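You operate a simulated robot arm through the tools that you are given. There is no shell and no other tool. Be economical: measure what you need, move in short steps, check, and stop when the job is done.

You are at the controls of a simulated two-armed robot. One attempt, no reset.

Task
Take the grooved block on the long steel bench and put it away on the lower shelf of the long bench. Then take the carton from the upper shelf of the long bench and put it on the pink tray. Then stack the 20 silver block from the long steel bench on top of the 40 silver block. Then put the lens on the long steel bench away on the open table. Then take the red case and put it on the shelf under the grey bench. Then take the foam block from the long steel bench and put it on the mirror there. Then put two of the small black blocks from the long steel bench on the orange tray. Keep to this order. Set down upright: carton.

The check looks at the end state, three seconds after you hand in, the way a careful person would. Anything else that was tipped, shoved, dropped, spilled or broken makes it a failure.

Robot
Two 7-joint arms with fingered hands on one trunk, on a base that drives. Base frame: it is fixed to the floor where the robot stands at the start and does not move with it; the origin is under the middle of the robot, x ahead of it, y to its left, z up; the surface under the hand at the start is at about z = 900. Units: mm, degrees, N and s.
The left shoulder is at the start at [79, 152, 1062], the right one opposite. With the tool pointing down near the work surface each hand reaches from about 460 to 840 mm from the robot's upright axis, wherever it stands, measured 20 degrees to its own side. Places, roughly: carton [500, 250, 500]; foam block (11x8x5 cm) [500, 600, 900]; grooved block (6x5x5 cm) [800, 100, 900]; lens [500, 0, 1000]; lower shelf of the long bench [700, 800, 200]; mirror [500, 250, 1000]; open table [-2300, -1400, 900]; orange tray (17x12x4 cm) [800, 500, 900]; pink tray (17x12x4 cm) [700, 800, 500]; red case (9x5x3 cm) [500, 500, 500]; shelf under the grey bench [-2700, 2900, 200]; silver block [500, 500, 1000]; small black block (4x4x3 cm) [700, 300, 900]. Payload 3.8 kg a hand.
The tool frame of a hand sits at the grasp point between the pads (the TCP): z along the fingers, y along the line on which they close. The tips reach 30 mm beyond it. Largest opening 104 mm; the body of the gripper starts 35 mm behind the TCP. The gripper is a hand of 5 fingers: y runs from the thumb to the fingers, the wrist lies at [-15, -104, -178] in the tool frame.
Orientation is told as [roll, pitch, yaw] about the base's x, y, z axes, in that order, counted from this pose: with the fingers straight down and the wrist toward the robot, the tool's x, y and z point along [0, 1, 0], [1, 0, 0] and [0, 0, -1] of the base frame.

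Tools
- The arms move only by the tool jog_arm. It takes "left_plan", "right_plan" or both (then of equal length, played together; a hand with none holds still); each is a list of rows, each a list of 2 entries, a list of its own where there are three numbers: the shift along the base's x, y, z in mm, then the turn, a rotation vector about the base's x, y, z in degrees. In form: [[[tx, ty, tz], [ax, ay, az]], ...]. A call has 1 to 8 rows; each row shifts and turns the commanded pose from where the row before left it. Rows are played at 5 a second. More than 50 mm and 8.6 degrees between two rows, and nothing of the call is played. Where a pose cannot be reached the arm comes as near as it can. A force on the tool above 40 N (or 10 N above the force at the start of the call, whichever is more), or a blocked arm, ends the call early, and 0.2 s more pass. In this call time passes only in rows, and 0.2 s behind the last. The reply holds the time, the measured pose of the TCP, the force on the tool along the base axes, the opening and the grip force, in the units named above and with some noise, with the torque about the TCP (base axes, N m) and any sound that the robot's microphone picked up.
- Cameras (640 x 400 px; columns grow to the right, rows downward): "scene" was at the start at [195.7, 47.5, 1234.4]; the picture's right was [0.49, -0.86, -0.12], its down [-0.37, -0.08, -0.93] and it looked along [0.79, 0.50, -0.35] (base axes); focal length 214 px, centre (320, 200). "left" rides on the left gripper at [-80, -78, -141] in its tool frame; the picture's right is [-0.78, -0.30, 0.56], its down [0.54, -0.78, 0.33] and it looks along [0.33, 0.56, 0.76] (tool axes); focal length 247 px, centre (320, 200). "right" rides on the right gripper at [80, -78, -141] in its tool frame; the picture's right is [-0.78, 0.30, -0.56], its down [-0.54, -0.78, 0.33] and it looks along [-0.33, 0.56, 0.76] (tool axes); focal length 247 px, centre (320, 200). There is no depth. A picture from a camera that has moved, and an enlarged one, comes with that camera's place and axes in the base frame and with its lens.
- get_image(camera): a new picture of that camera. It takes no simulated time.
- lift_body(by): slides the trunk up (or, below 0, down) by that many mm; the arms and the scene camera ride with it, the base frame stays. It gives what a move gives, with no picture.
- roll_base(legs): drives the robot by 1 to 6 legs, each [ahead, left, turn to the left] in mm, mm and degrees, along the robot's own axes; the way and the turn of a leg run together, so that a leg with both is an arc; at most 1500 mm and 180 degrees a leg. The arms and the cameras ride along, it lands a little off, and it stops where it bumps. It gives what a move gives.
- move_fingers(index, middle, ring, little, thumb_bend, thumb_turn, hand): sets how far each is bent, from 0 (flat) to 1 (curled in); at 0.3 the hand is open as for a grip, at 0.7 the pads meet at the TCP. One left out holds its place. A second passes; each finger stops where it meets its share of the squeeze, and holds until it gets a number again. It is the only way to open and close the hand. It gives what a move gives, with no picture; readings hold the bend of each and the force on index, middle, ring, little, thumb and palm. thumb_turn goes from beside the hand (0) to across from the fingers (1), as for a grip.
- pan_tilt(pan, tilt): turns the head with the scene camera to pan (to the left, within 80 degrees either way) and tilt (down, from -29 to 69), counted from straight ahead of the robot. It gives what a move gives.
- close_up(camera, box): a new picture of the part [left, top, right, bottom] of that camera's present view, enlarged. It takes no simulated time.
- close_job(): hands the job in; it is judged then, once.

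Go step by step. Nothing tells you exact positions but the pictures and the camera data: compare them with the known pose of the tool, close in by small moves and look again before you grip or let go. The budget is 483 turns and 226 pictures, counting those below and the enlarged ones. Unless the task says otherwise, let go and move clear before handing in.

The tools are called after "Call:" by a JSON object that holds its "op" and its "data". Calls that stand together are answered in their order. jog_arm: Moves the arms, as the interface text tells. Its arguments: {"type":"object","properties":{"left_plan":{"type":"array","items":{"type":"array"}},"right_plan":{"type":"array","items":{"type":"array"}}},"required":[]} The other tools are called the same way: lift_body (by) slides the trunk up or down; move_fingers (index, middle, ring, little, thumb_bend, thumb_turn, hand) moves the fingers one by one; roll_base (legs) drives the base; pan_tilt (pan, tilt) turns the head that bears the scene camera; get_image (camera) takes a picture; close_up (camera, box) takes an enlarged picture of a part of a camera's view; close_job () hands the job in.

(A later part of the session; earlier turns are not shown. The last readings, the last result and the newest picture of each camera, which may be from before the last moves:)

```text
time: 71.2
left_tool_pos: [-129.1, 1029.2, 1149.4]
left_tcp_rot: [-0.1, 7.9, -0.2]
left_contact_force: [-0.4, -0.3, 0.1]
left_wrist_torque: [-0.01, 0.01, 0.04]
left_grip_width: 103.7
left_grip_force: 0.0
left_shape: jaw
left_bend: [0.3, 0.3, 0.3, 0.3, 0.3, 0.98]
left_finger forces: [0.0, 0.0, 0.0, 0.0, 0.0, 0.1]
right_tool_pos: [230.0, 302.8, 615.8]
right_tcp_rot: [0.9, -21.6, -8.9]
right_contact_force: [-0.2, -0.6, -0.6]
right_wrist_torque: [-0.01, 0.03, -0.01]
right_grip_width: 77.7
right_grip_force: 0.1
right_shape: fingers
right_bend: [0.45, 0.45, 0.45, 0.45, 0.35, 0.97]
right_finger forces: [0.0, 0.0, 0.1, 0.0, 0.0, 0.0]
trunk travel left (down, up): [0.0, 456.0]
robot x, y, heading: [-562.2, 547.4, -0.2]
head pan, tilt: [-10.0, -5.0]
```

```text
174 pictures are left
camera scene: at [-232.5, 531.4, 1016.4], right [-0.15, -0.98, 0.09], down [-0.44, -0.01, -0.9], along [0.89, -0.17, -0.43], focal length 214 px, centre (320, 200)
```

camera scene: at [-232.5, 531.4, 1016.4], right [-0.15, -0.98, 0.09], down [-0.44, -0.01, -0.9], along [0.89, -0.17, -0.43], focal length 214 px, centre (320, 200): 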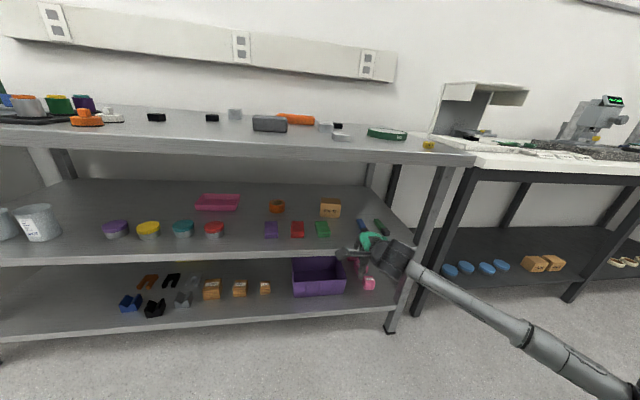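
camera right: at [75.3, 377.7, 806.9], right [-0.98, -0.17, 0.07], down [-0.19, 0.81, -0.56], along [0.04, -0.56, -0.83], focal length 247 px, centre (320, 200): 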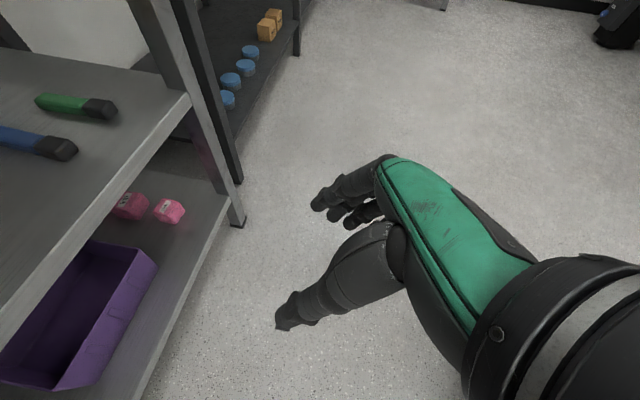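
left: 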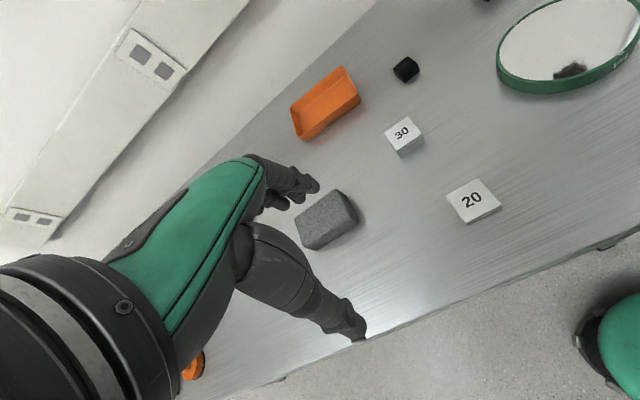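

Call:
{"op": "jog_arm", "data": {"right_plan": [[[25, 0, 0], [0.8, 5, 0]], [[25, 0, 0], [0, 0, 0]]]}}

Call:
{"op": "get_image", "data": {"camera": "right"}}

```text
time: 71.8
left_tool_pos: [-129.1, 1029.5, 1150.5]
left_tcp_rot: [0.1, 7.9, -0.2]
left_contact_force: [-0.3, 0.2, -0.2]
left_wrist_torque: [0.01, -0.01, -0.04]
left_grip_width: 103.9
left_grip_force: 0.0
left_shape: jaw
left_bend: [0.3, 0.3, 0.3, 0.3, 0.3, 0.98]
left_finger forces: [0.1, 0.1, 0.0, 0.0, 0.1, 0.0]
right_tool_pos: [279.1, 303.0, 613.7]
right_tcp_rot: [0.7, -16.5, -8.9]
right_contact_force: [0.3, 0.5, -0.6]
right_wrist_torque: [-0.02, 0.01, 0.0]
right_grip_width: 77.6
right_grip_force: 0.0
right_shape: fingers
right_bend: [0.45, 0.45, 0.45, 0.45, 0.35, 0.97]
right_finger forces: [0.0, 0.0, 0.0, 0.0, 0.0, 0.1]
trunk travel left (down, up): [0.0, 456.0]
robot x, y, heading: [-562.8, 548.9, -0.1]
head pan, tilt: [-10.0, -5.0]
```

```text
173 pictures are left
camera right: at [177.9, 395.9, 728.0], right [0.01, -0.79, 0.61], down [-0.72, -0.42, -0.55], along [0.69, -0.43, -0.58], focal length 247 px, centre (320, 200)
```

right: 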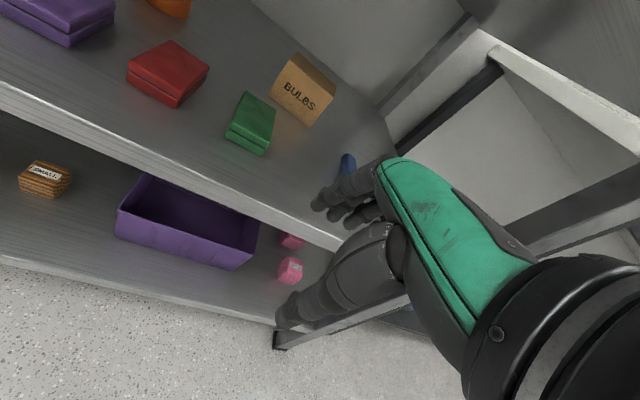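

Call:
{"op": "close_up", "data": {"camera": "right", "box": [240, 40, 368, 120]}}

Call:
{"op": "close_up", "data": {"camera": "right", "box": [210, 80, 338, 160]}}

```text
5.00 times, centred on (304, 80) of right
camera zoom: at [177.9, 395.9, 728.0], right [0.01, -0.79, 0.61], down [-0.72, -0.42, -0.55], along [0.69, -0.43, -0.58], focal length 1235 px, centre (400, 800)
```

zoom: 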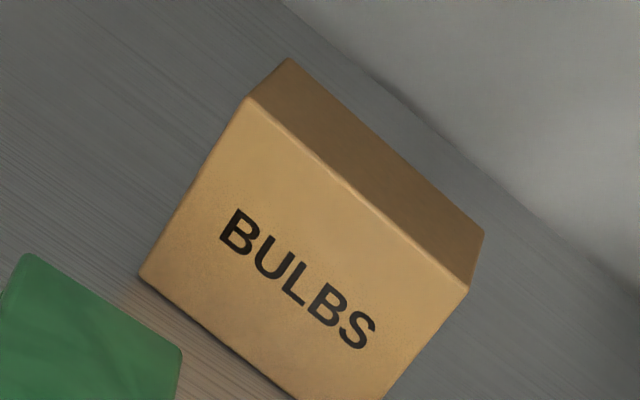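

```text
5.00 times, centred on (274, 120) of right
camera zoom: at [177.9, 395.9, 728.0], right [0.01, -0.79, 0.61], down [-0.72, -0.42, -0.55], along [0.69, -0.43, -0.58], focal length 1235 px, centre (550, 600)
```

zoom: 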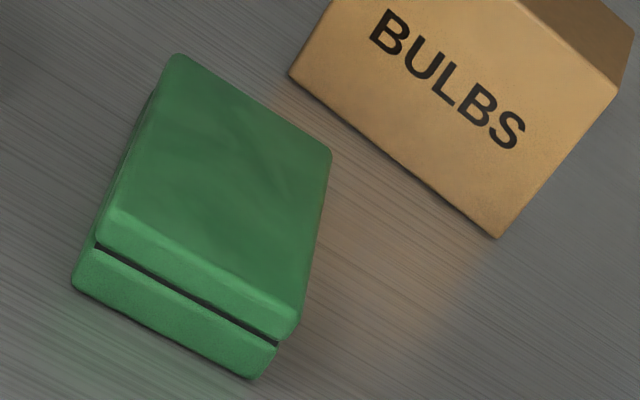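

Consistent: carton centre ≈ (621,313), top ≈ 597. I open the hand, pitch more forward to keep the wrist low, then drive in partway.

Call:
{"op": "move_fingers", "data": {"hand": "right", "index": 0.3, "middle": 0.3, "ring": 0.3, "little": 0.3, "thumb_bend": 0.3}}

Call:
{"op": "jog_arm", "data": {"right_plan": [[[0, 0, 2], [-0.9, -5.8, 0]], [[0, 0, 2], [-0.9, -5.8, 0]]]}}

Call:
{"op": "roll_base", "data": {"legs": [[200, 10, 0]]}}

Call:
{"op": "get_image", "data": {"camera": "scene"}}

Call:
{"op": "get_image", "data": {"camera": "right"}}

```text
time: 72.8
left_tool_pos: [-130.3, 1029.5, 1150.9]
left_tcp_rot: [0.1, 7.9, -0.2]
left_contact_force: [0.0, 0.8, -0.7]
left_wrist_torque: [0.02, -0.02, 0.01]
left_grip_width: 103.7
left_grip_force: 0.0
left_shape: jaw
left_bend: [0.3, 0.3, 0.3, 0.3, 0.3, 0.98]
left_finger forces: [0.0, 0.0, 0.1, 0.1, 0.0, 0.0]
right_tool_pos: [279.8, 302.5, 614.2]
right_tcp_rot: [0.9, -16.5, -8.9]
right_contact_force: [-0.6, -0.3, 0.3]
right_wrist_torque: [-0.02, -0.02, -0.01]
right_grip_width: 102.6
right_grip_force: 0.1
right_shape: fingers
right_bend: [0.3, 0.3, 0.3, 0.3, 0.3, 0.97]
right_finger forces: [0.0, 0.0, 0.0, 0.0, 0.1, 0.0]
trunk travel left (down, up): [0.0, 456.0]
robot x, y, heading: [-565.3, 546.7, -0.3]
head pan, tilt: [-10.0, -5.0]
```

```text
time: 73.4
left_tool_pos: [-128.4, 1029.5, 1151.0]
left_tcp_rot: [-0.1, 7.9, -0.2]
left_contact_force: [-0.5, 0.5, 0.1]
left_wrist_torque: [-0.01, 0.02, 0.0]
left_grip_width: 103.7
left_grip_force: 0.0
left_shape: jaw
left_bend: [0.3, 0.3, 0.3, 0.3, 0.3, 0.98]
left_finger forces: [0.1, 0.0, 0.0, 0.0, 0.0, 0.0]
right_tool_pos: [280.6, 316.9, 620.8]
right_tcp_rot: [1.0, -26.9, -8.0]
right_contact_force: [-0.1, -0.5, -0.7]
right_wrist_torque: [-0.03, -0.01, -0.03]
right_grip_width: 102.8
right_grip_force: 0.1
right_shape: fingers
right_bend: [0.3, 0.3, 0.3, 0.3, 0.3, 0.97]
right_finger forces: [0.0, 0.0, 0.1, 0.1, 0.0, 0.0]
right hand out of reach, approached as far as the arm can: row 2
trunk travel left (down, up): [0.0, 456.0]
robot x, y, heading: [-561.8, 547.5, -0.1]
head pan, tilt: [-10.0, -5.0]
```

```text
time: 75.0
left_tool_pos: [76.1, 1036.6, 1150.7]
left_tcp_rot: [-0.1, 8.0, -0.2]
left_contact_force: [0.4, 0.7, -0.3]
left_wrist_torque: [-0.01, 0.03, 0.04]
left_grip_width: 103.5
left_grip_force: 0.1
left_shape: jaw
left_bend: [0.3, 0.3, 0.3, 0.3, 0.3, 0.98]
left_finger forces: [0.0, 0.0, 0.0, 0.0, 0.0, 0.1]
right_tool_pos: [486.0, 326.2, 618.7]
right_tcp_rot: [1.0, -26.9, -8.2]
right_contact_force: [0.8, -0.3, 0.2]
right_wrist_torque: [0.0, 0.04, -0.03]
right_grip_width: 102.7
right_grip_force: 0.0
right_shape: fingers
right_bend: [0.3, 0.3, 0.3, 0.3, 0.3, 0.97]
right_finger forces: [0.1, 0.1, 0.0, 0.1, 0.0, 0.0]
trunk travel left (down, up): [0.0, 456.0]
robot x, y, heading: [-361.7, 555.6, -0.3]
head pan, tilt: [-10.0, -5.0]
```

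```text
170 pictures are left
camera scene: at [-27.3, 540.8, 1016.3], right [-0.15, -0.98, 0.09], down [-0.44, -0.01, -0.9], along [0.89, -0.18, -0.43], focal length 214 px, centre (320, 200)
```

scene: 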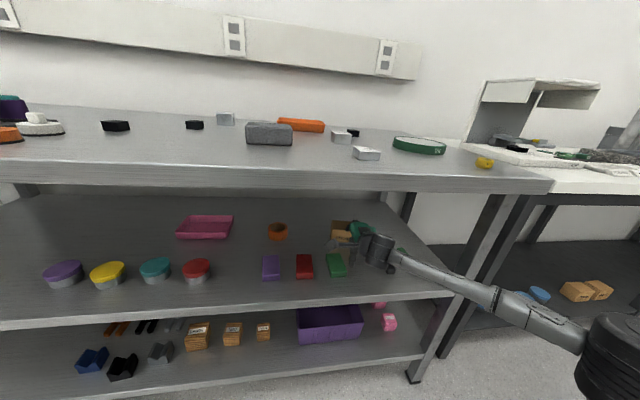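

```text
169 pictures are left
camera right: at [364.2, 419.8, 711.3], right [-0.09, -0.78, 0.62], down [-0.61, -0.45, -0.66], along [0.79, -0.43, -0.43], focal length 247 px, centre (320, 200)
```

right: 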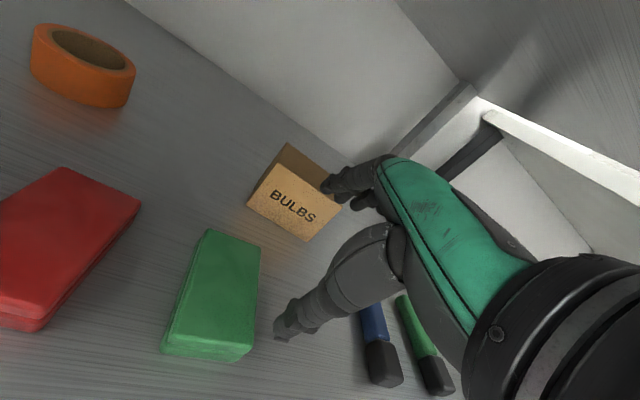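

Good clearance under the bench and above the shelf items. I drive the remaining distance.

Call:
{"op": "roll_base", "data": {"legs": [[125, -12, 0.2]]}}

Call:
{"op": "get_image", "data": {"camera": "scene"}}

Call:
{"op": "get_image", "data": {"camera": "right"}}

```text
time: 76.3
left_tool_pos: [201.1, 1028.1, 1150.5]
left_tcp_rot: [-0.1, 7.9, 0.0]
left_contact_force: [0.7, -0.2, -1.0]
left_wrist_torque: [0.0, 0.03, -0.02]
left_grip_width: 103.7
left_grip_force: 0.0
left_shape: jaw
left_bend: [0.3, 0.3, 0.3, 0.3, 0.3, 0.98]
left_finger forces: [0.0, 0.0, 0.0, 0.0, 0.0, 0.0]
right_tool_pos: [614.5, 317.8, 619.7]
right_tcp_rot: [1.0, -26.9, -7.8]
right_contact_force: [0.7, 0.0, -0.5]
right_wrist_torque: [0.01, 0.0, -0.01]
right_grip_width: 102.7
right_grip_force: 0.1
right_shape: fingers
right_bend: [0.3, 0.3, 0.3, 0.3, 0.3, 0.97]
right_finger forces: [0.0, 0.0, 0.0, 0.0, 0.0, 0.0]
trunk travel left (down, up): [0.0, 456.0]
robot x, y, heading: [-230.8, 545.8, 0.2]
head pan, tilt: [-10.0, -5.0]
```

```text
168 pictures are left
camera scene: at [100.0, 530.2, 1016.3], right [-0.15, -0.99, 0.09], down [-0.44, -0.02, -0.9], along [0.89, -0.17, -0.43], focal length 214 px, centre (320, 200)
```

scene: 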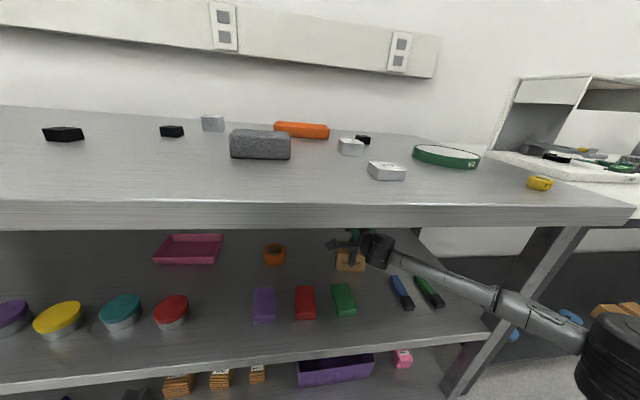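

```text
167 pictures are left
camera right: at [492.0, 411.1, 711.4], right [-0.09, -0.78, 0.62], down [-0.6, -0.45, -0.66], along [0.79, -0.43, -0.43], focal length 247 px, centre (320, 200)
```

right: 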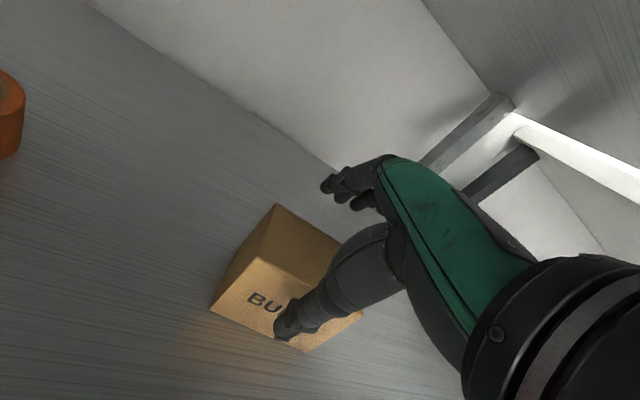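

Thumb in front, fingers beyond. I level the hand a bit and descend around the carton.

Call:
{"op": "jog_arm", "data": {"right_plan": [[[3, -2, -8], [0.8, 5.5, 0]], [[3, -2, -8], [0.8, 5.5, 0]], [[0, 0, -8], [0, 0, 0]]]}}

Call:
{"op": "get_image", "data": {"camera": "right"}}

Call:
{"op": "close_up", "data": {"camera": "scene", "box": [280, 210, 440, 310]}}

```text
time: 77.1
left_tool_pos: [201.7, 1027.5, 1150.6]
left_tcp_rot: [0.0, 8.0, 0.0]
left_contact_force: [-0.4, 0.1, 0.4]
left_wrist_torque: [0.0, 0.0, 0.01]
left_grip_width: 103.9
left_grip_force: 0.0
left_shape: jaw
left_bend: [0.3, 0.3, 0.3, 0.3, 0.3, 0.98]
left_finger forces: [0.1, 0.0, 0.1, 0.0, 0.0, 0.0]
right_tool_pos: [619.7, 313.4, 595.9]
right_tcp_rot: [1.2, -15.7, -7.9]
right_contact_force: [-0.2, 0.2, -0.5]
right_wrist_torque: [-0.02, -0.01, -0.01]
right_grip_width: 102.8
right_grip_force: 0.1
right_shape: fingers
right_bend: [0.3, 0.3, 0.3, 0.3, 0.3, 0.97]
right_finger forces: [0.0, 0.0, 0.0, 0.0, 0.0, 0.1]
trunk travel left (down, up): [0.0, 456.0]
robot x, y, heading: [-234.0, 544.7, -0.0]
head pan, tilt: [-10.0, -5.0]
```

```text
166 pictures are left
camera right: at [516.7, 403.3, 712.3], right [0.03, -0.8, 0.6], down [-0.72, -0.43, -0.54], along [0.69, -0.42, -0.59], focal length 247 px, centre (320, 200)
```

right: 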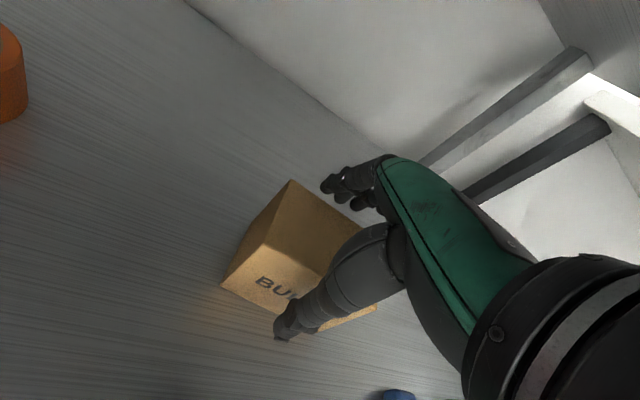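

```text
4.00 times, centred on (360, 260) of scene
camera zoom: at [99.2, 530.1, 1016.5], right [-0.15, -0.99, 0.09], down [-0.44, -0.02, -0.9], along [0.89, -0.17, -0.43], focal length 858 px, centre (160, -40)
```

zoom: 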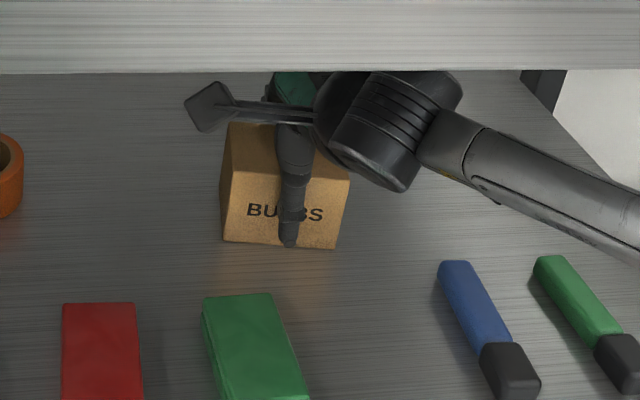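

Centred. I lower 11 mm more and close.

Call:
{"op": "jog_arm", "data": {"right_plan": [[[0, 0, -6], [0, 0, 0]], [[0, 0, -5], [0, 0, 0]]]}}

Call:
{"op": "move_fingers", "data": {"hand": "right", "index": 0.7, "middle": 0.7, "ring": 0.7, "little": 0.7, "thumb_bend": 0.7}}

Call:
{"op": "get_image", "data": {"camera": "right"}}

```text
time: 77.7
left_tool_pos: [200.5, 1028.1, 1150.4]
left_tcp_rot: [0.1, 7.9, 0.1]
left_contact_force: [0.1, -0.7, 0.6]
left_wrist_torque: [-0.02, 0.02, -0.02]
left_grip_width: 104.0
left_grip_force: 0.1
left_shape: jaw
left_bend: [0.3, 0.3, 0.3, 0.3, 0.3, 0.98]
left_finger forces: [0.1, 0.1, 0.0, 0.0, 0.1, 0.0]
right_tool_pos: [619.4, 314.2, 584.1]
right_tcp_rot: [1.2, -15.8, -7.8]
right_contact_force: [-0.3, 0.4, -0.6]
right_wrist_torque: [0.03, -0.01, -0.02]
right_grip_width: 102.6
right_grip_force: 0.0
right_shape: fingers
right_bend: [0.3, 0.3, 0.3, 0.3, 0.3, 0.97]
right_finger forces: [0.0, 0.0, 0.0, 0.0, 0.0, 0.0]
trunk travel left (down, up): [0.0, 456.0]
robot x, y, heading: [-232.9, 544.3, 0.2]
head pan, tilt: [-10.0, -5.0]
```

```text
time: 78.7
left_tool_pos: [200.9, 1028.7, 1149.8]
left_tcp_rot: [0.0, 7.9, 0.1]
left_contact_force: [-0.5, 0.3, -0.6]
left_wrist_torque: [0.02, 0.01, -0.01]
left_grip_width: 103.7
left_grip_force: 0.0
left_shape: jaw
left_bend: [0.3, 0.3, 0.3, 0.3, 0.3, 0.98]
left_finger forces: [0.0, 0.1, 0.0, 0.0, 0.1, 0.0]
right_tool_pos: [619.8, 314.1, 586.3]
right_tcp_rot: [1.2, -16.0, -7.9]
right_contact_force: [2.8, -1.7, 5.2]
right_wrist_torque: [-0.02, 0.14, 0.0]
right_grip_width: 64.7
right_grip_force: 31.1
right_shape: fingers
right_bend: [0.55, 0.63, 0.63, 0.65, 0.41, 0.93]
right_finger forces: [12.9, 6.5, 5.5, 6.8, 29.5, 0.0]
trunk travel left (down, up): [0.0, 456.0]
robot x, y, heading: [-232.9, 541.5, 0.3]
head pan, tilt: [-10.0, -5.0]
```

```text
164 pictures are left
camera right: at [517.2, 404.5, 701.9], right [0.03, -0.8, 0.6], down [-0.72, -0.43, -0.54], along [0.69, -0.42, -0.59], focal length 247 px, centre (320, 200)
```

right: 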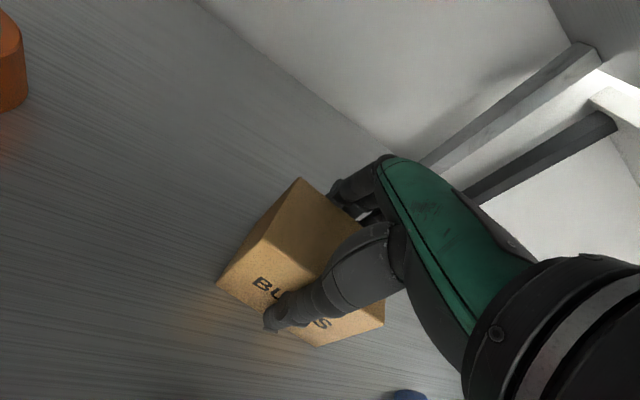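

Firm grip at 65 mm. I lift 42 mm and check.

Call:
{"op": "jog_arm", "data": {"right_plan": [[[0, 0, 14], [0, 0, 0]], [[0, 0, 14], [0, 0, 0]], [[0, 0, 14], [0, 0, 0]]]}}

Call:
{"op": "get_image", "data": {"camera": "right"}}

Call:
{"op": "close_up", "data": {"camera": "scene", "box": [280, 210, 440, 310]}}

```text
time: 79.5
left_tool_pos: [199.9, 1028.1, 1149.9]
left_tcp_rot: [0.0, 7.9, -0.1]
left_contact_force: [1.4, 0.4, -0.8]
left_wrist_torque: [0.01, -0.03, -0.02]
left_grip_width: 103.6
left_grip_force: 0.1
left_shape: jaw
left_bend: [0.3, 0.3, 0.3, 0.3, 0.3, 0.98]
left_finger forces: [0.0, 0.0, 0.0, 0.0, 0.1, 0.0]
right_tool_pos: [619.2, 313.8, 625.8]
right_tcp_rot: [1.2, -15.9, -7.8]
right_contact_force: [-0.5, 0.0, -1.4]
right_wrist_torque: [-0.01, 0.03, -0.04]
right_grip_width: 64.4
right_grip_force: 30.1
right_shape: fingers
right_bend: [0.55, 0.63, 0.64, 0.65, 0.41, 0.93]
right_finger forces: [12.5, 6.4, 5.1, 6.4, 30.4, 0.0]
trunk travel left (down, up): [0.0, 456.0]
robot x, y, heading: [-230.8, 542.6, 0.0]
head pan, tilt: [-10.0, -5.0]
```

```text
163 pictures are left
camera right: at [517.7, 404.9, 743.3], right [0.03, -0.8, 0.6], down [-0.72, -0.43, -0.54], along [0.69, -0.42, -0.59], focal length 247 px, centre (320, 200)
```

right: 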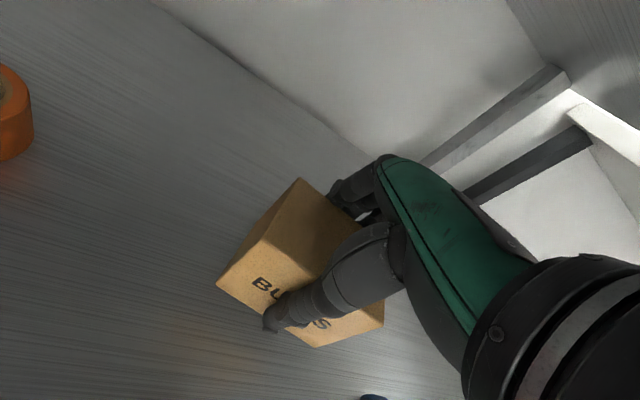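

```text
4.00 times, centred on (360, 260) of scene
camera zoom: at [99.2, 530.2, 1016.6], right [-0.15, -0.99, 0.09], down [-0.44, -0.02, -0.9], along [0.89, -0.17, -0.43], focal length 858 px, centre (160, -40)
```

zoom: 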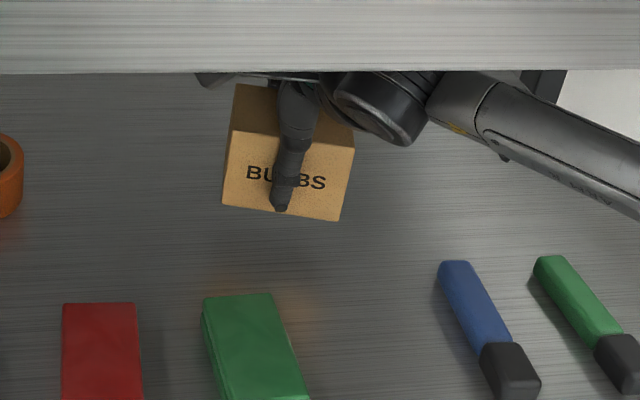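

Carton held level. I back out, slide left to the tray's column.

Call:
{"op": "roll_base", "data": {"legs": [[-400, 0, 0], [0, 505, 0]]}}

Call:
{"op": "jog_arm", "data": {"right_plan": [[[0, 0, 8], [0, 0, 7.8]], [[0, 0, 8], [0, -6, 0]], [[0, 0, 8], [0, -5, 0]]]}}

Call:
{"op": "get_image", "data": {"camera": "scene"}}

Call:
{"op": "get_image", "data": {"camera": "right"}}

```text
time: 84.5
left_tool_pos: [-207.9, 1541.4, 1149.4]
left_tcp_rot: [0.0, 7.9, 1.0]
left_contact_force: [-0.3, 0.2, -0.1]
left_wrist_torque: [0.0, -0.01, -0.04]
left_grip_width: 103.6
left_grip_force: 0.0
left_shape: jaw
left_bend: [0.3, 0.3, 0.3, 0.3, 0.3, 0.98]
left_finger forces: [0.1, 0.0, 0.1, 0.1, 0.1, 0.1]
right_tool_pos: [223.8, 834.6, 626.6]
right_tcp_rot: [1.2, -15.9, -6.9]
right_contact_force: [0.3, -1.0, -0.2]
right_wrist_torque: [-0.01, -0.01, -0.03]
right_grip_width: 64.4
right_grip_force: 29.9
right_shape: fingers
right_bend: [0.55, 0.63, 0.64, 0.65, 0.41, 0.93]
right_finger forces: [12.4, 6.4, 5.1, 6.3, 30.4, 0.0]
trunk travel left (down, up): [0.0, 456.0]
robot x, y, heading: [-633.0, 1049.4, 1.2]
head pan, tilt: [-10.0, -5.0]
```

```text
time: 85.3
left_tool_pos: [-207.1, 1540.8, 1150.0]
left_tcp_rot: [-0.1, 7.9, 1.0]
left_contact_force: [-0.1, 0.6, 0.5]
left_wrist_torque: [0.0, 0.01, 0.0]
left_grip_width: 103.6
left_grip_force: 0.0
left_shape: jaw
left_bend: [0.3, 0.3, 0.3, 0.3, 0.3, 0.98]
left_finger forces: [0.1, 0.0, 0.0, 0.0, 0.0, 0.0]
right_tool_pos: [223.7, 833.2, 649.6]
right_tcp_rot: [1.0, -26.9, 0.9]
right_contact_force: [-0.3, 0.3, -0.8]
right_wrist_torque: [-0.01, 0.0, -0.02]
right_grip_width: 64.7
right_grip_force: 30.7
right_shape: fingers
right_bend: [0.55, 0.63, 0.64, 0.65, 0.41, 0.93]
right_finger forces: [12.2, 6.4, 5.1, 6.4, 30.4, 0.1]
trunk travel left (down, up): [0.0, 456.0]
robot x, y, heading: [-633.0, 1050.5, 0.9]
head pan, tilt: [-10.0, -5.0]
```

```text
161 pictures are left
camera scene: at [-300.8, 1041.2, 1016.5], right [-0.13, -0.99, 0.09], down [-0.44, -0.02, -0.9], along [0.89, -0.16, -0.43], focal length 214 px, centre (320, 200)
```

scene: 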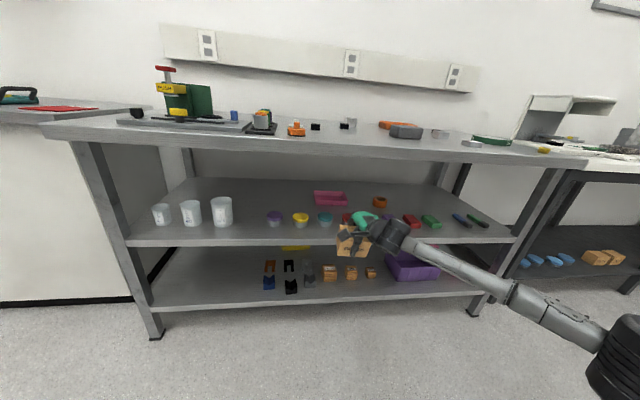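

```text
160 pictures are left
camera right: at [88.5, 907.7, 742.7], right [0.03, -0.79, 0.62], down [-0.53, -0.54, -0.66], along [0.85, -0.31, -0.43], focal length 247 px, centre (320, 200)
```

right: 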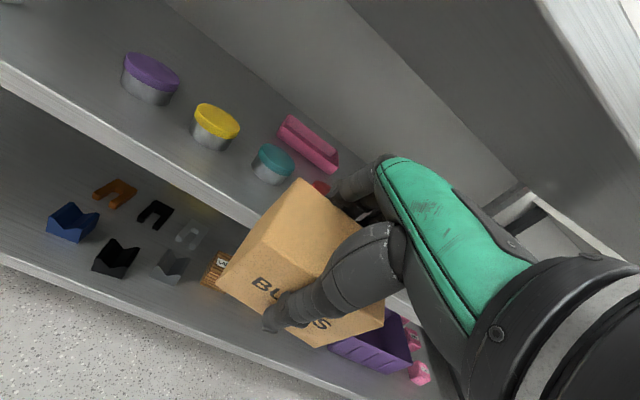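

Slight heading error; I drive in 300 mm with a small right turn, which also corrects y, then look.

Call:
{"op": "roll_base", "data": {"legs": [[300, 0, -0.9]]}}

Call:
{"op": "get_image", "data": {"camera": "scene"}}

Call:
{"op": "get_image", "data": {"camera": "right"}}

```text
time: 87.3
left_tool_pos: [105.2, 1534.8, 1150.0]
left_tcp_rot: [0.1, 8.0, -0.1]
left_contact_force: [-0.8, 0.5, 1.0]
left_wrist_torque: [0.01, -0.01, 0.01]
left_grip_width: 103.6
left_grip_force: 0.1
left_shape: jaw
left_bend: [0.3, 0.3, 0.3, 0.3, 0.3, 0.98]
left_finger forces: [0.0, 0.0, 0.1, 0.0, 0.0, 0.1]
right_tool_pos: [521.7, 821.0, 648.9]
right_tcp_rot: [1.0, -26.8, -0.2]
right_contact_force: [0.6, -0.2, 0.1]
right_wrist_torque: [0.03, -0.01, 0.01]
right_grip_width: 64.4
right_grip_force: 30.0
right_shape: fingers
right_bend: [0.55, 0.63, 0.64, 0.65, 0.41, 0.93]
right_finger forces: [12.3, 6.4, 5.2, 6.4, 30.4, 0.0]
trunk travel left (down, up): [0.0, 456.0]
robot x, y, heading: [-328.2, 1053.4, -0.3]
head pan, tilt: [-10.0, -5.0]
```

```text
159 pictures are left
camera scene: at [1.9, 1037.4, 1016.3], right [-0.15, -0.98, 0.09], down [-0.44, -0.01, -0.9], along [0.89, -0.17, -0.43], focal length 214 px, centre (320, 200)
```

scene: 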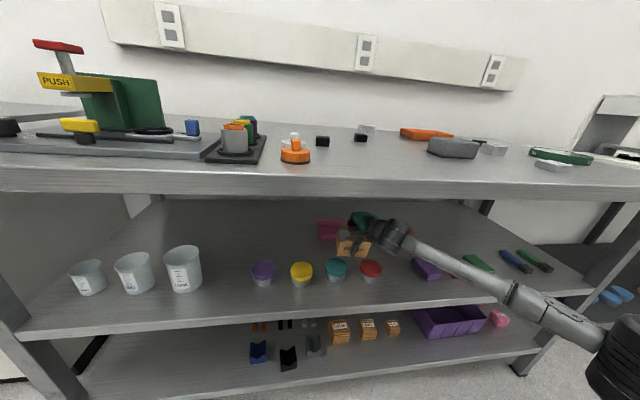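

```text
158 pictures are left
camera right: at [388.4, 896.3, 742.4], right [0.02, -0.79, 0.62], down [-0.54, -0.53, -0.66], along [0.84, -0.32, -0.43], focal length 247 px, centre (320, 200)
```

right: 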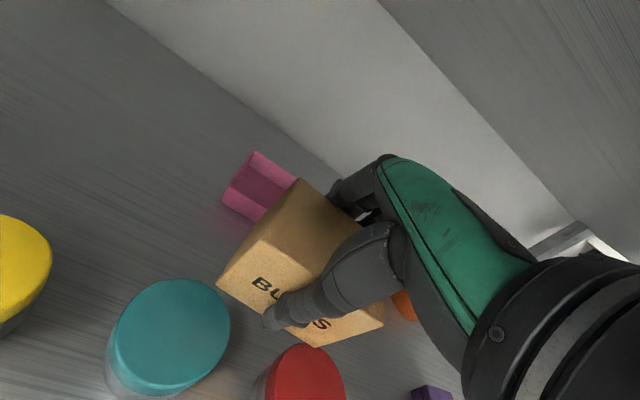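

I advance over the tray.

Call:
{"op": "roll_base", "data": {"legs": [[176, -5, 0.2]]}}

Call:
{"op": "jog_arm", "data": {"right_plan": [[[0, 0, -5], [0, 5.5, 0]], [[0, 0, -5], [0, 5.5, 0]]]}}

Call:
{"op": "get_image", "data": {"camera": "scene"}}

Call:
{"op": "get_image", "data": {"camera": "right"}}

```text
time: 88.8
left_tool_pos: [280.5, 1530.2, 1150.2]
left_tcp_rot: [0.0, 8.0, 0.0]
left_contact_force: [-0.1, -0.3, -0.4]
left_wrist_torque: [-0.03, 0.02, -0.01]
left_grip_width: 103.5
left_grip_force: 0.1
left_shape: jaw
left_bend: [0.3, 0.3, 0.3, 0.3, 0.3, 0.98]
left_finger forces: [0.0, 0.1, 0.0, 0.0, 0.0, 0.0]
right_tool_pos: [697.5, 815.7, 650.3]
right_tcp_rot: [1.0, -26.8, 0.0]
right_contact_force: [0.1, -0.3, -1.2]
right_wrist_torque: [-0.02, -0.02, 0.02]
right_grip_width: 64.5
right_grip_force: 30.6
right_shape: fingers
right_bend: [0.55, 0.63, 0.64, 0.65, 0.41, 0.93]
right_finger forces: [12.3, 6.5, 5.2, 6.3, 30.4, 0.0]
trunk travel left (down, up): [0.0, 456.0]
robot x, y, heading: [-150.2, 1048.0, 0.1]
head pan, tilt: [-10.0, -5.0]
```

```text
time: 89.4
left_tool_pos: [279.1, 1531.0, 1150.5]
left_tcp_rot: [0.0, 8.0, -0.1]
left_contact_force: [0.4, -0.1, -0.7]
left_wrist_torque: [-0.02, -0.01, 0.01]
left_grip_width: 103.8
left_grip_force: 0.0
left_shape: jaw
left_bend: [0.3, 0.3, 0.3, 0.3, 0.3, 0.98]
left_finger forces: [0.0, 0.0, 0.1, 0.0, 0.0, 0.0]
right_tool_pos: [698.2, 817.3, 641.5]
right_tcp_rot: [1.0, -15.7, 0.0]
right_contact_force: [-0.2, -0.2, -1.2]
right_wrist_torque: [-0.02, -0.01, 0.01]
right_grip_width: 64.4
right_grip_force: 30.1
right_shape: fingers
right_bend: [0.55, 0.63, 0.64, 0.65, 0.41, 0.93]
right_finger forces: [12.3, 6.4, 5.2, 6.3, 30.2, 0.1]
trunk travel left (down, up): [0.0, 456.0]
robot x, y, heading: [-155.1, 1052.0, 0.1]
head pan, tilt: [-10.0, -5.0]
```

```text
157 pictures are left
camera scene: at [177.6, 1033.3, 1016.3], right [-0.15, -0.98, 0.09], down [-0.44, -0.02, -0.9], along [0.89, -0.17, -0.43], focal length 214 px, centre (320, 200)
```

scene: 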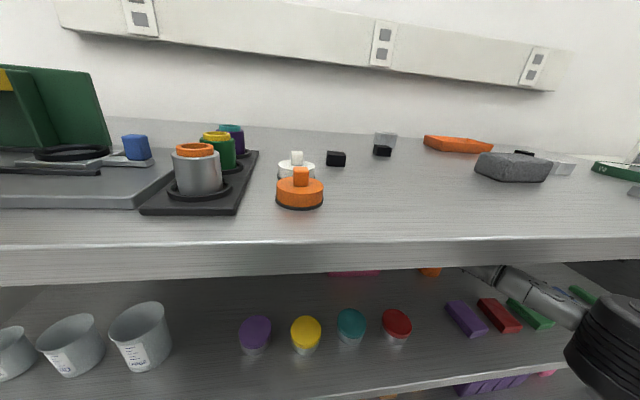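

```text
156 pictures are left
camera right: at [584.5, 893.3, 756.4], right [0.14, -0.79, 0.6], down [-0.66, -0.53, -0.54], along [0.74, -0.32, -0.59], focal length 247 px, centre (320, 200)
```

right: 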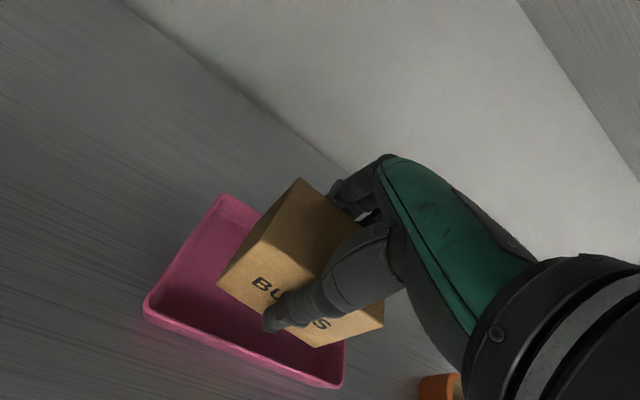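

Tray top spans x≈641–752, y≈729–895; carton centre is at about (699,816). I lower, nudging −4 mm in y.

Call:
{"op": "jog_arm", "data": {"right_plan": [[[-2, -4, -15], [0, 0, 0]], [[0, 0, -15], [0, 0, 0]], [[0, 0, -10], [0, 0, 0]]]}}

Call:
{"op": "get_image", "data": {"camera": "right"}}

```text
time: 90.2
left_tool_pos: [279.2, 1531.9, 1150.4]
left_tcp_rot: [0.1, 7.9, 0.0]
left_contact_force: [0.1, -0.3, -0.8]
left_wrist_torque: [0.02, 0.02, -0.04]
left_grip_width: 103.6
left_grip_force: 0.0
left_shape: jaw
left_bend: [0.3, 0.3, 0.3, 0.3, 0.3, 0.98]
left_finger forces: [0.1, 0.0, 0.1, 0.0, 0.1, 0.0]
right_tool_pos: [695.0, 811.7, 602.1]
right_tcp_rot: [1.0, -15.9, -0.2]
right_contact_force: [-0.3, -0.4, -0.7]
right_wrist_torque: [0.0, 0.0, 0.0]
right_grip_width: 64.6
right_grip_force: 29.7
right_shape: fingers
right_bend: [0.55, 0.63, 0.64, 0.65, 0.41, 0.93]
right_finger forces: [12.2, 6.4, 5.2, 6.2, 30.3, 0.0]
trunk travel left (down, up): [0.0, 456.0]
robot x, y, heading: [-154.7, 1051.7, 0.1]
head pan, tilt: [-10.0, -5.0]
```

```text
155 pictures are left
camera right: at [581.8, 888.5, 716.7], right [0.14, -0.79, 0.6], down [-0.65, -0.53, -0.54], along [0.74, -0.32, -0.59], focal length 247 px, centre (320, 200)
```

right: 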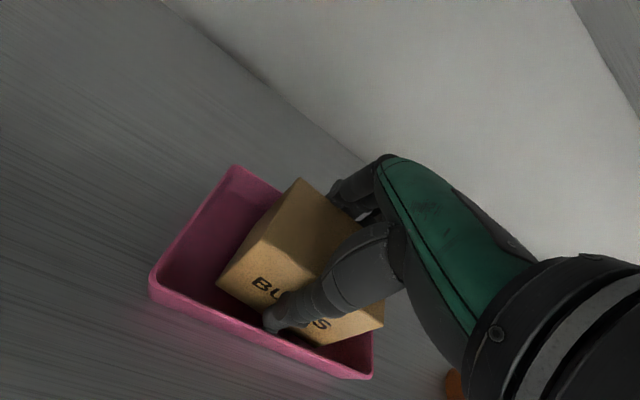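

Call:
{"op": "jog_arm", "data": {"right_plan": [[[2, 0, -5], [0, 0, 0]], [[0, 0, -4], [0, 0, 0]], [[0, 0, -3], [0, 0, 0]]]}}

Call:
{"op": "get_image", "data": {"camera": "right"}}

```text
time: 91.0
left_tool_pos: [277.9, 1530.7, 1151.3]
left_tcp_rot: [-0.1, 7.9, 0.0]
left_contact_force: [0.4, 0.9, 0.6]
left_wrist_torque: [0.02, 0.05, 0.01]
left_grip_width: 103.8
left_grip_force: 0.1
left_shape: jaw
left_bend: [0.3, 0.3, 0.3, 0.3, 0.3, 0.98]
left_finger forces: [0.0, 0.0, 0.0, 0.0, 0.0, 0.0]
right_tool_pos: [697.7, 812.6, 591.0]
right_tcp_rot: [1.0, -16.0, -0.1]
right_contact_force: [0.3, -0.4, 1.3]
right_wrist_torque: [0.02, 0.06, -0.01]
right_grip_width: 64.4
right_grip_force: 30.0
right_shape: fingers
right_bend: [0.55, 0.63, 0.64, 0.65, 0.41, 0.93]
right_finger forces: [12.5, 6.4, 5.3, 6.2, 30.3, 0.0]
trunk travel left (down, up): [0.0, 456.0]
robot x, y, heading: [-153.7, 1047.8, -0.0]
head pan, tilt: [-10.0, -5.0]
```

```text
154 pictures are left
camera right: at [584.1, 889.0, 705.9], right [0.14, -0.79, 0.6], down [-0.65, -0.53, -0.54], along [0.74, -0.32, -0.59], focal length 247 px, centre (320, 200)
```

right: 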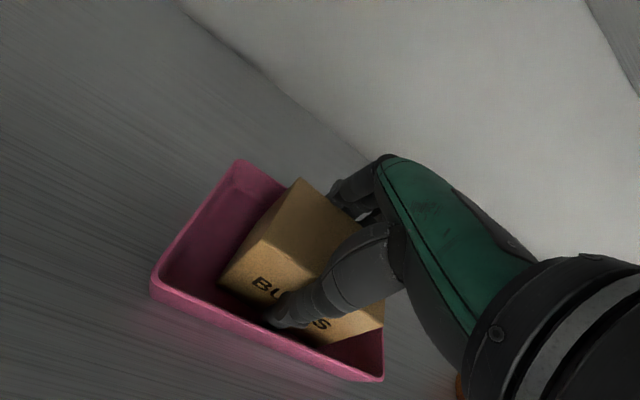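

Touching the tray floor. I release with a small opening so nothing presses the tray walls.

Call:
{"op": "move_fingers", "data": {"hand": "right", "index": 0.48, "middle": 0.52, "ring": 0.52, "little": 0.52, "thumb_bend": 0.36}}

Call:
{"op": "get_image", "data": {"camera": "right"}}

```text
time: 92.0
left_tool_pos: [279.3, 1531.0, 1151.0]
left_tcp_rot: [0.0, 7.9, -0.1]
left_contact_force: [-0.1, -0.3, 0.3]
left_wrist_torque: [-0.02, 0.01, 0.03]
left_grip_width: 103.8
left_grip_force: 0.1
left_shape: jaw
left_bend: [0.3, 0.3, 0.3, 0.3, 0.3, 0.98]
left_finger forces: [0.0, 0.0, 0.1, 0.0, 0.0, 0.0]
right_tool_pos: [698.4, 813.0, 588.6]
right_tcp_rot: [1.0, -15.8, 0.0]
right_contact_force: [-0.2, 1.5, 1.6]
right_wrist_torque: [0.02, 0.12, -0.04]
right_grip_width: 76.3
right_grip_force: 1.9
right_shape: fingers
right_bend: [0.47, 0.52, 0.52, 0.52, 0.35, 0.97]
right_finger forces: [1.7, 0.1, 0.0, 0.4, 2.2, 0.1]
trunk travel left (down, up): [0.0, 456.0]
robot x, y, heading: [-157.7, 1047.5, 0.1]
head pan, tilt: [-10.0, -5.0]
```

```text
153 pictures are left
camera right: at [584.0, 889.3, 705.3], right [0.14, -0.79, 0.6], down [-0.65, -0.53, -0.54], along [0.74, -0.32, -0.59], focal length 247 px, centre (320, 200)
```

right: 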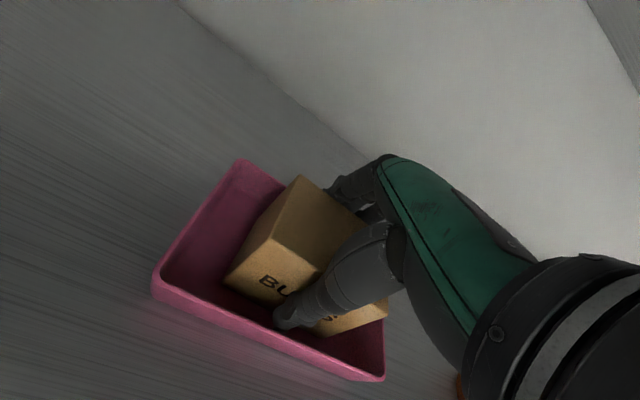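

Call:
{"op": "jog_arm", "data": {"right_plan": [[[0, 0, 8], [0, 0, 0]], [[0, 0, 10], [0, 0, 0]]]}}

Call:
{"op": "get_image", "data": {"camera": "right"}}

```text
time: 92.6
left_tool_pos: [278.5, 1530.9, 1151.0]
left_tcp_rot: [-0.1, 7.9, 0.0]
left_contact_force: [0.1, 0.9, -0.5]
left_wrist_torque: [0.01, -0.02, -0.02]
left_grip_width: 103.6
left_grip_force: 0.0
left_shape: jaw
left_bend: [0.3, 0.3, 0.3, 0.3, 0.3, 0.98]
left_finger forces: [0.0, 0.0, 0.0, 0.0, 0.0, 0.0]
right_tool_pos: [698.8, 813.2, 607.1]
right_tcp_rot: [1.1, -15.8, -0.1]
right_contact_force: [-0.6, 0.1, -1.0]
right_wrist_torque: [0.0, -0.01, -0.01]
right_grip_width: 76.0
right_grip_force: 1.1
right_shape: fingers
right_bend: [0.47, 0.52, 0.52, 0.52, 0.35, 0.97]
right_finger forces: [1.2, 0.0, 0.0, 0.5, 1.7, 0.0]
trunk travel left (down, up): [0.0, 456.0]
robot x, y, heading: [-149.8, 1048.3, 0.2]
head pan, tilt: [-10.0, -5.0]
```

```text
152 pictures are left
camera right: at [584.3, 889.0, 723.0], right [0.14, -0.79, 0.6], down [-0.65, -0.53, -0.54], along [0.74, -0.32, -0.59], focal length 247 px, centre (320, 200)
```

right: 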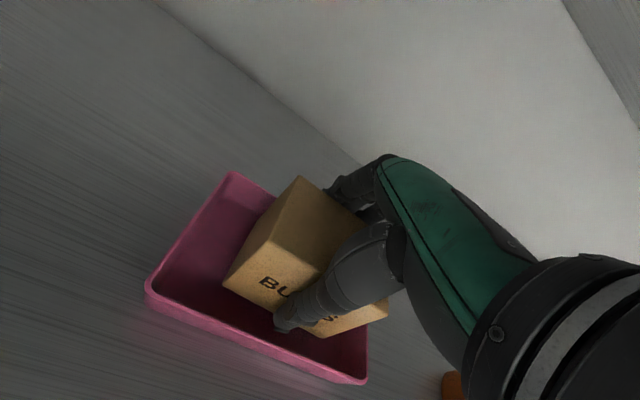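

The carton is still lightly caught; I lower it back and open slightly more.

Call:
{"op": "jog_arm", "data": {"right_plan": [[[-1, 0, -8], [0, 0, 0]], [[0, 0, -8], [0, 0, 0]], [[0, 0, -2], [0, 0, 0]]]}}

Call:
{"op": "move_fingers", "data": {"hand": "right", "index": 0.38, "middle": 0.44, "ring": 0.44, "little": 0.44, "thumb_bend": 0.34}}

Call:
{"op": "get_image", "data": {"camera": "right"}}

```text
time: 93.4
left_tool_pos: [279.0, 1531.2, 1151.3]
left_tcp_rot: [-0.1, 7.9, 0.0]
left_contact_force: [0.1, -0.1, -0.9]
left_wrist_torque: [-0.02, 0.02, 0.02]
left_grip_width: 103.7
left_grip_force: 0.0
left_shape: jaw
left_bend: [0.3, 0.3, 0.3, 0.3, 0.3, 0.98]
left_finger forces: [0.0, 0.1, 0.0, 0.1, 0.1, 0.0]
right_tool_pos: [697.1, 812.9, 590.5]
right_tcp_rot: [1.0, -15.9, 0.1]
right_contact_force: [0.5, 0.5, 0.5]
right_wrist_torque: [0.03, 0.03, -0.02]
right_grip_width: 76.1
right_grip_force: 2.2
right_shape: fingers
right_bend: [0.47, 0.52, 0.52, 0.52, 0.35, 0.97]
right_finger forces: [1.5, 0.0, 0.0, 0.7, 1.8, 0.0]
trunk travel left (down, up): [0.0, 456.0]
robot x, y, heading: [-154.2, 1048.6, 0.2]
head pan, tilt: [-10.0, -5.0]
```

```text
time: 94.4
left_tool_pos: [278.7, 1531.0, 1150.6]
left_tcp_rot: [-0.1, 7.9, 0.0]
left_contact_force: [0.3, 0.6, -0.4]
left_wrist_torque: [0.02, 0.01, 0.0]
left_grip_width: 103.8
left_grip_force: 0.1
left_shape: jaw
left_bend: [0.3, 0.3, 0.3, 0.3, 0.3, 0.98]
left_finger forces: [0.0, 0.0, 0.1, 0.0, 0.0, 0.1]
right_tool_pos: [697.1, 812.2, 589.7]
right_tcp_rot: [1.0, -15.8, 0.0]
right_contact_force: [-0.1, -0.3, 0.0]
right_wrist_torque: [-0.02, 0.0, -0.02]
right_grip_width: 88.2
right_grip_force: 0.2
right_shape: fingers
right_bend: [0.38, 0.44, 0.44, 0.44, 0.34, 0.97]
right_finger forces: [0.1, 0.0, 0.1, 0.1, 0.2, 0.0]
trunk travel left (down, up): [0.0, 456.0]
robot x, y, heading: [-154.4, 1047.0, -0.0]
head pan, tilt: [-10.0, -5.0]
```

```text
151 pictures are left
camera right: at [583.3, 889.0, 705.2], right [0.14, -0.79, 0.6], down [-0.65, -0.53, -0.54], along [0.74, -0.32, -0.59], focal length 247 px, centre (320, 200)
```

right: 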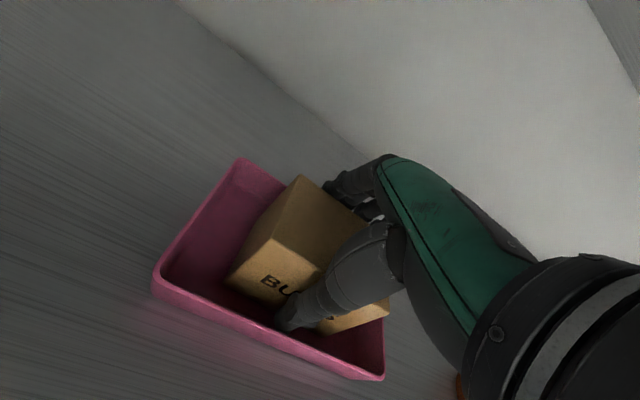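

Forces are zero now. I lift and check that the carton stays.

Call:
{"op": "jog_arm", "data": {"right_plan": [[[0, 0, 8], [0, 0, 0]], [[0, 0, 12], [0, 0, 0]], [[0, 0, 10], [0, -3, 0]]]}}

Call:
{"op": "get_image", "data": {"camera": "right"}}

```text
time: 95.2
left_tool_pos: [279.1, 1531.5, 1151.2]
left_tcp_rot: [0.0, 7.9, 0.0]
left_contact_force: [0.0, -0.6, 0.5]
left_wrist_torque: [-0.01, -0.03, 0.01]
left_grip_width: 103.7
left_grip_force: 0.0
left_shape: jaw
left_bend: [0.3, 0.3, 0.3, 0.3, 0.3, 0.98]
left_finger forces: [0.0, 0.1, 0.1, 0.1, 0.0, 0.1]
right_tool_pos: [696.4, 813.8, 620.1]
right_tcp_rot: [0.9, -18.8, -0.1]
right_contact_force: [-1.2, -1.1, -0.1]
right_wrist_torque: [-0.02, 0.05, 0.0]
right_grip_width: 88.1
right_grip_force: 0.1
right_shape: fingers
right_bend: [0.38, 0.44, 0.44, 0.44, 0.34, 0.97]
right_finger forces: [0.0, 0.1, 0.0, 0.0, 0.2, 0.1]
trunk travel left (down, up): [0.0, 456.0]
robot x, y, heading: [-150.3, 1044.9, 0.1]
head pan, tilt: [-10.0, -5.0]
```

```text
150 pictures are left
camera right: at [577.4, 888.9, 729.0], right [0.1, -0.79, 0.61], down [-0.63, -0.53, -0.57], along [0.77, -0.32, -0.55], focal length 247 px, centre (320, 200)
```

right: 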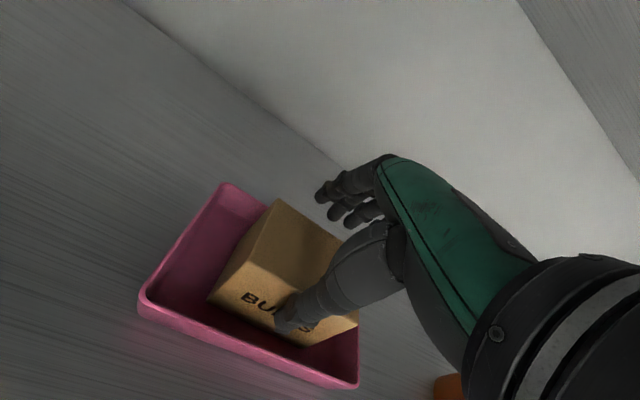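

The carton sits upright in the tray. I rise a bit more with forward pitch and back out.

Call:
{"op": "jog_arm", "data": {"right_plan": [[[0, 0, 10], [0, -4, 0]], [[0, 0, 12], [0, -4, 0]]]}}

Call:
{"op": "roll_base", "data": {"legs": [[-480, 0, 0]]}}

Call:
{"op": "close_up", "data": {"camera": "scene", "box": [250, 160, 410, 260]}}

```text
time: 95.8
left_tool_pos: [278.1, 1531.5, 1150.0]
left_tcp_rot: [0.0, 7.9, -0.1]
left_contact_force: [-0.2, -0.4, -0.4]
left_wrist_torque: [-0.03, 0.01, 0.0]
left_grip_width: 103.7
left_grip_force: 0.0
left_shape: jaw
left_bend: [0.3, 0.3, 0.3, 0.3, 0.3, 0.98]
left_finger forces: [0.0, 0.0, 0.0, 0.0, 0.1, 0.1]
right_tool_pos: [695.8, 813.3, 640.6]
right_tcp_rot: [1.1, -26.9, 0.0]
right_contact_force: [0.3, -1.4, -0.3]
right_wrist_torque: [-0.01, 0.03, 0.03]
right_grip_width: 88.3
right_grip_force: 0.5
right_shape: fingers
right_bend: [0.38, 0.44, 0.44, 0.44, 0.34, 0.97]
right_finger forces: [0.0, 0.0, 0.1, 0.0, 0.2, 0.0]
trunk travel left (down, up): [0.0, 456.0]
robot x, y, heading: [-152.4, 1049.1, 0.1]
head pan, tilt: [-10.0, -5.0]
```

```text
time: 98.7
left_tool_pos: [-197.4, 1530.3, 1150.2]
left_tcp_rot: [0.1, 7.9, -0.1]
left_contact_force: [-0.9, 0.0, -1.1]
left_wrist_torque: [0.02, -0.03, 0.01]
left_grip_width: 103.5
left_grip_force: 0.1
left_shape: jaw
left_bend: [0.3, 0.3, 0.3, 0.3, 0.3, 0.98]
left_finger forces: [0.1, 0.0, 0.0, 0.1, 0.0, 0.0]
right_tool_pos: [219.0, 811.2, 640.3]
right_tcp_rot: [1.1, -26.8, -0.2]
right_contact_force: [0.7, -0.3, -0.4]
right_wrist_torque: [-0.02, -0.03, 0.0]
right_grip_width: 88.4
right_grip_force: 0.0
right_shape: fingers
right_bend: [0.38, 0.44, 0.44, 0.44, 0.34, 0.97]
right_finger forces: [0.0, 0.0, 0.1, 0.0, 0.0, 0.1]
trunk travel left (down, up): [0.0, 456.0]
robot x, y, heading: [-631.2, 1049.6, 0.0]
head pan, tilt: [-10.0, -5.0]
```

```text
4.00 times, centred on (330, 210) of scene
camera zoom: at [-300.0, 1032.4, 1016.7], right [-0.15, -0.98, 0.09], down [-0.44, -0.01, -0.9], along [0.89, -0.17, -0.43], focal length 858 px, centre (280, 160)
```

zoom: 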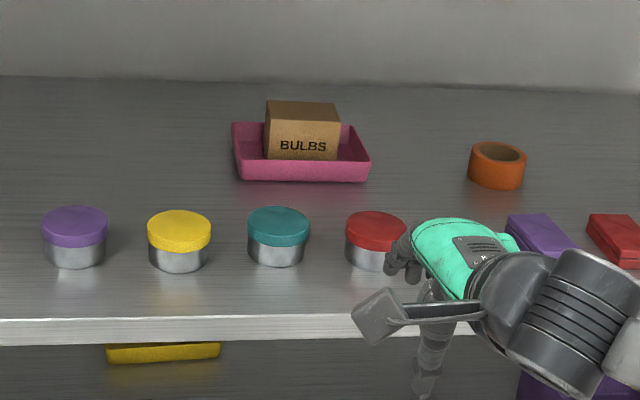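

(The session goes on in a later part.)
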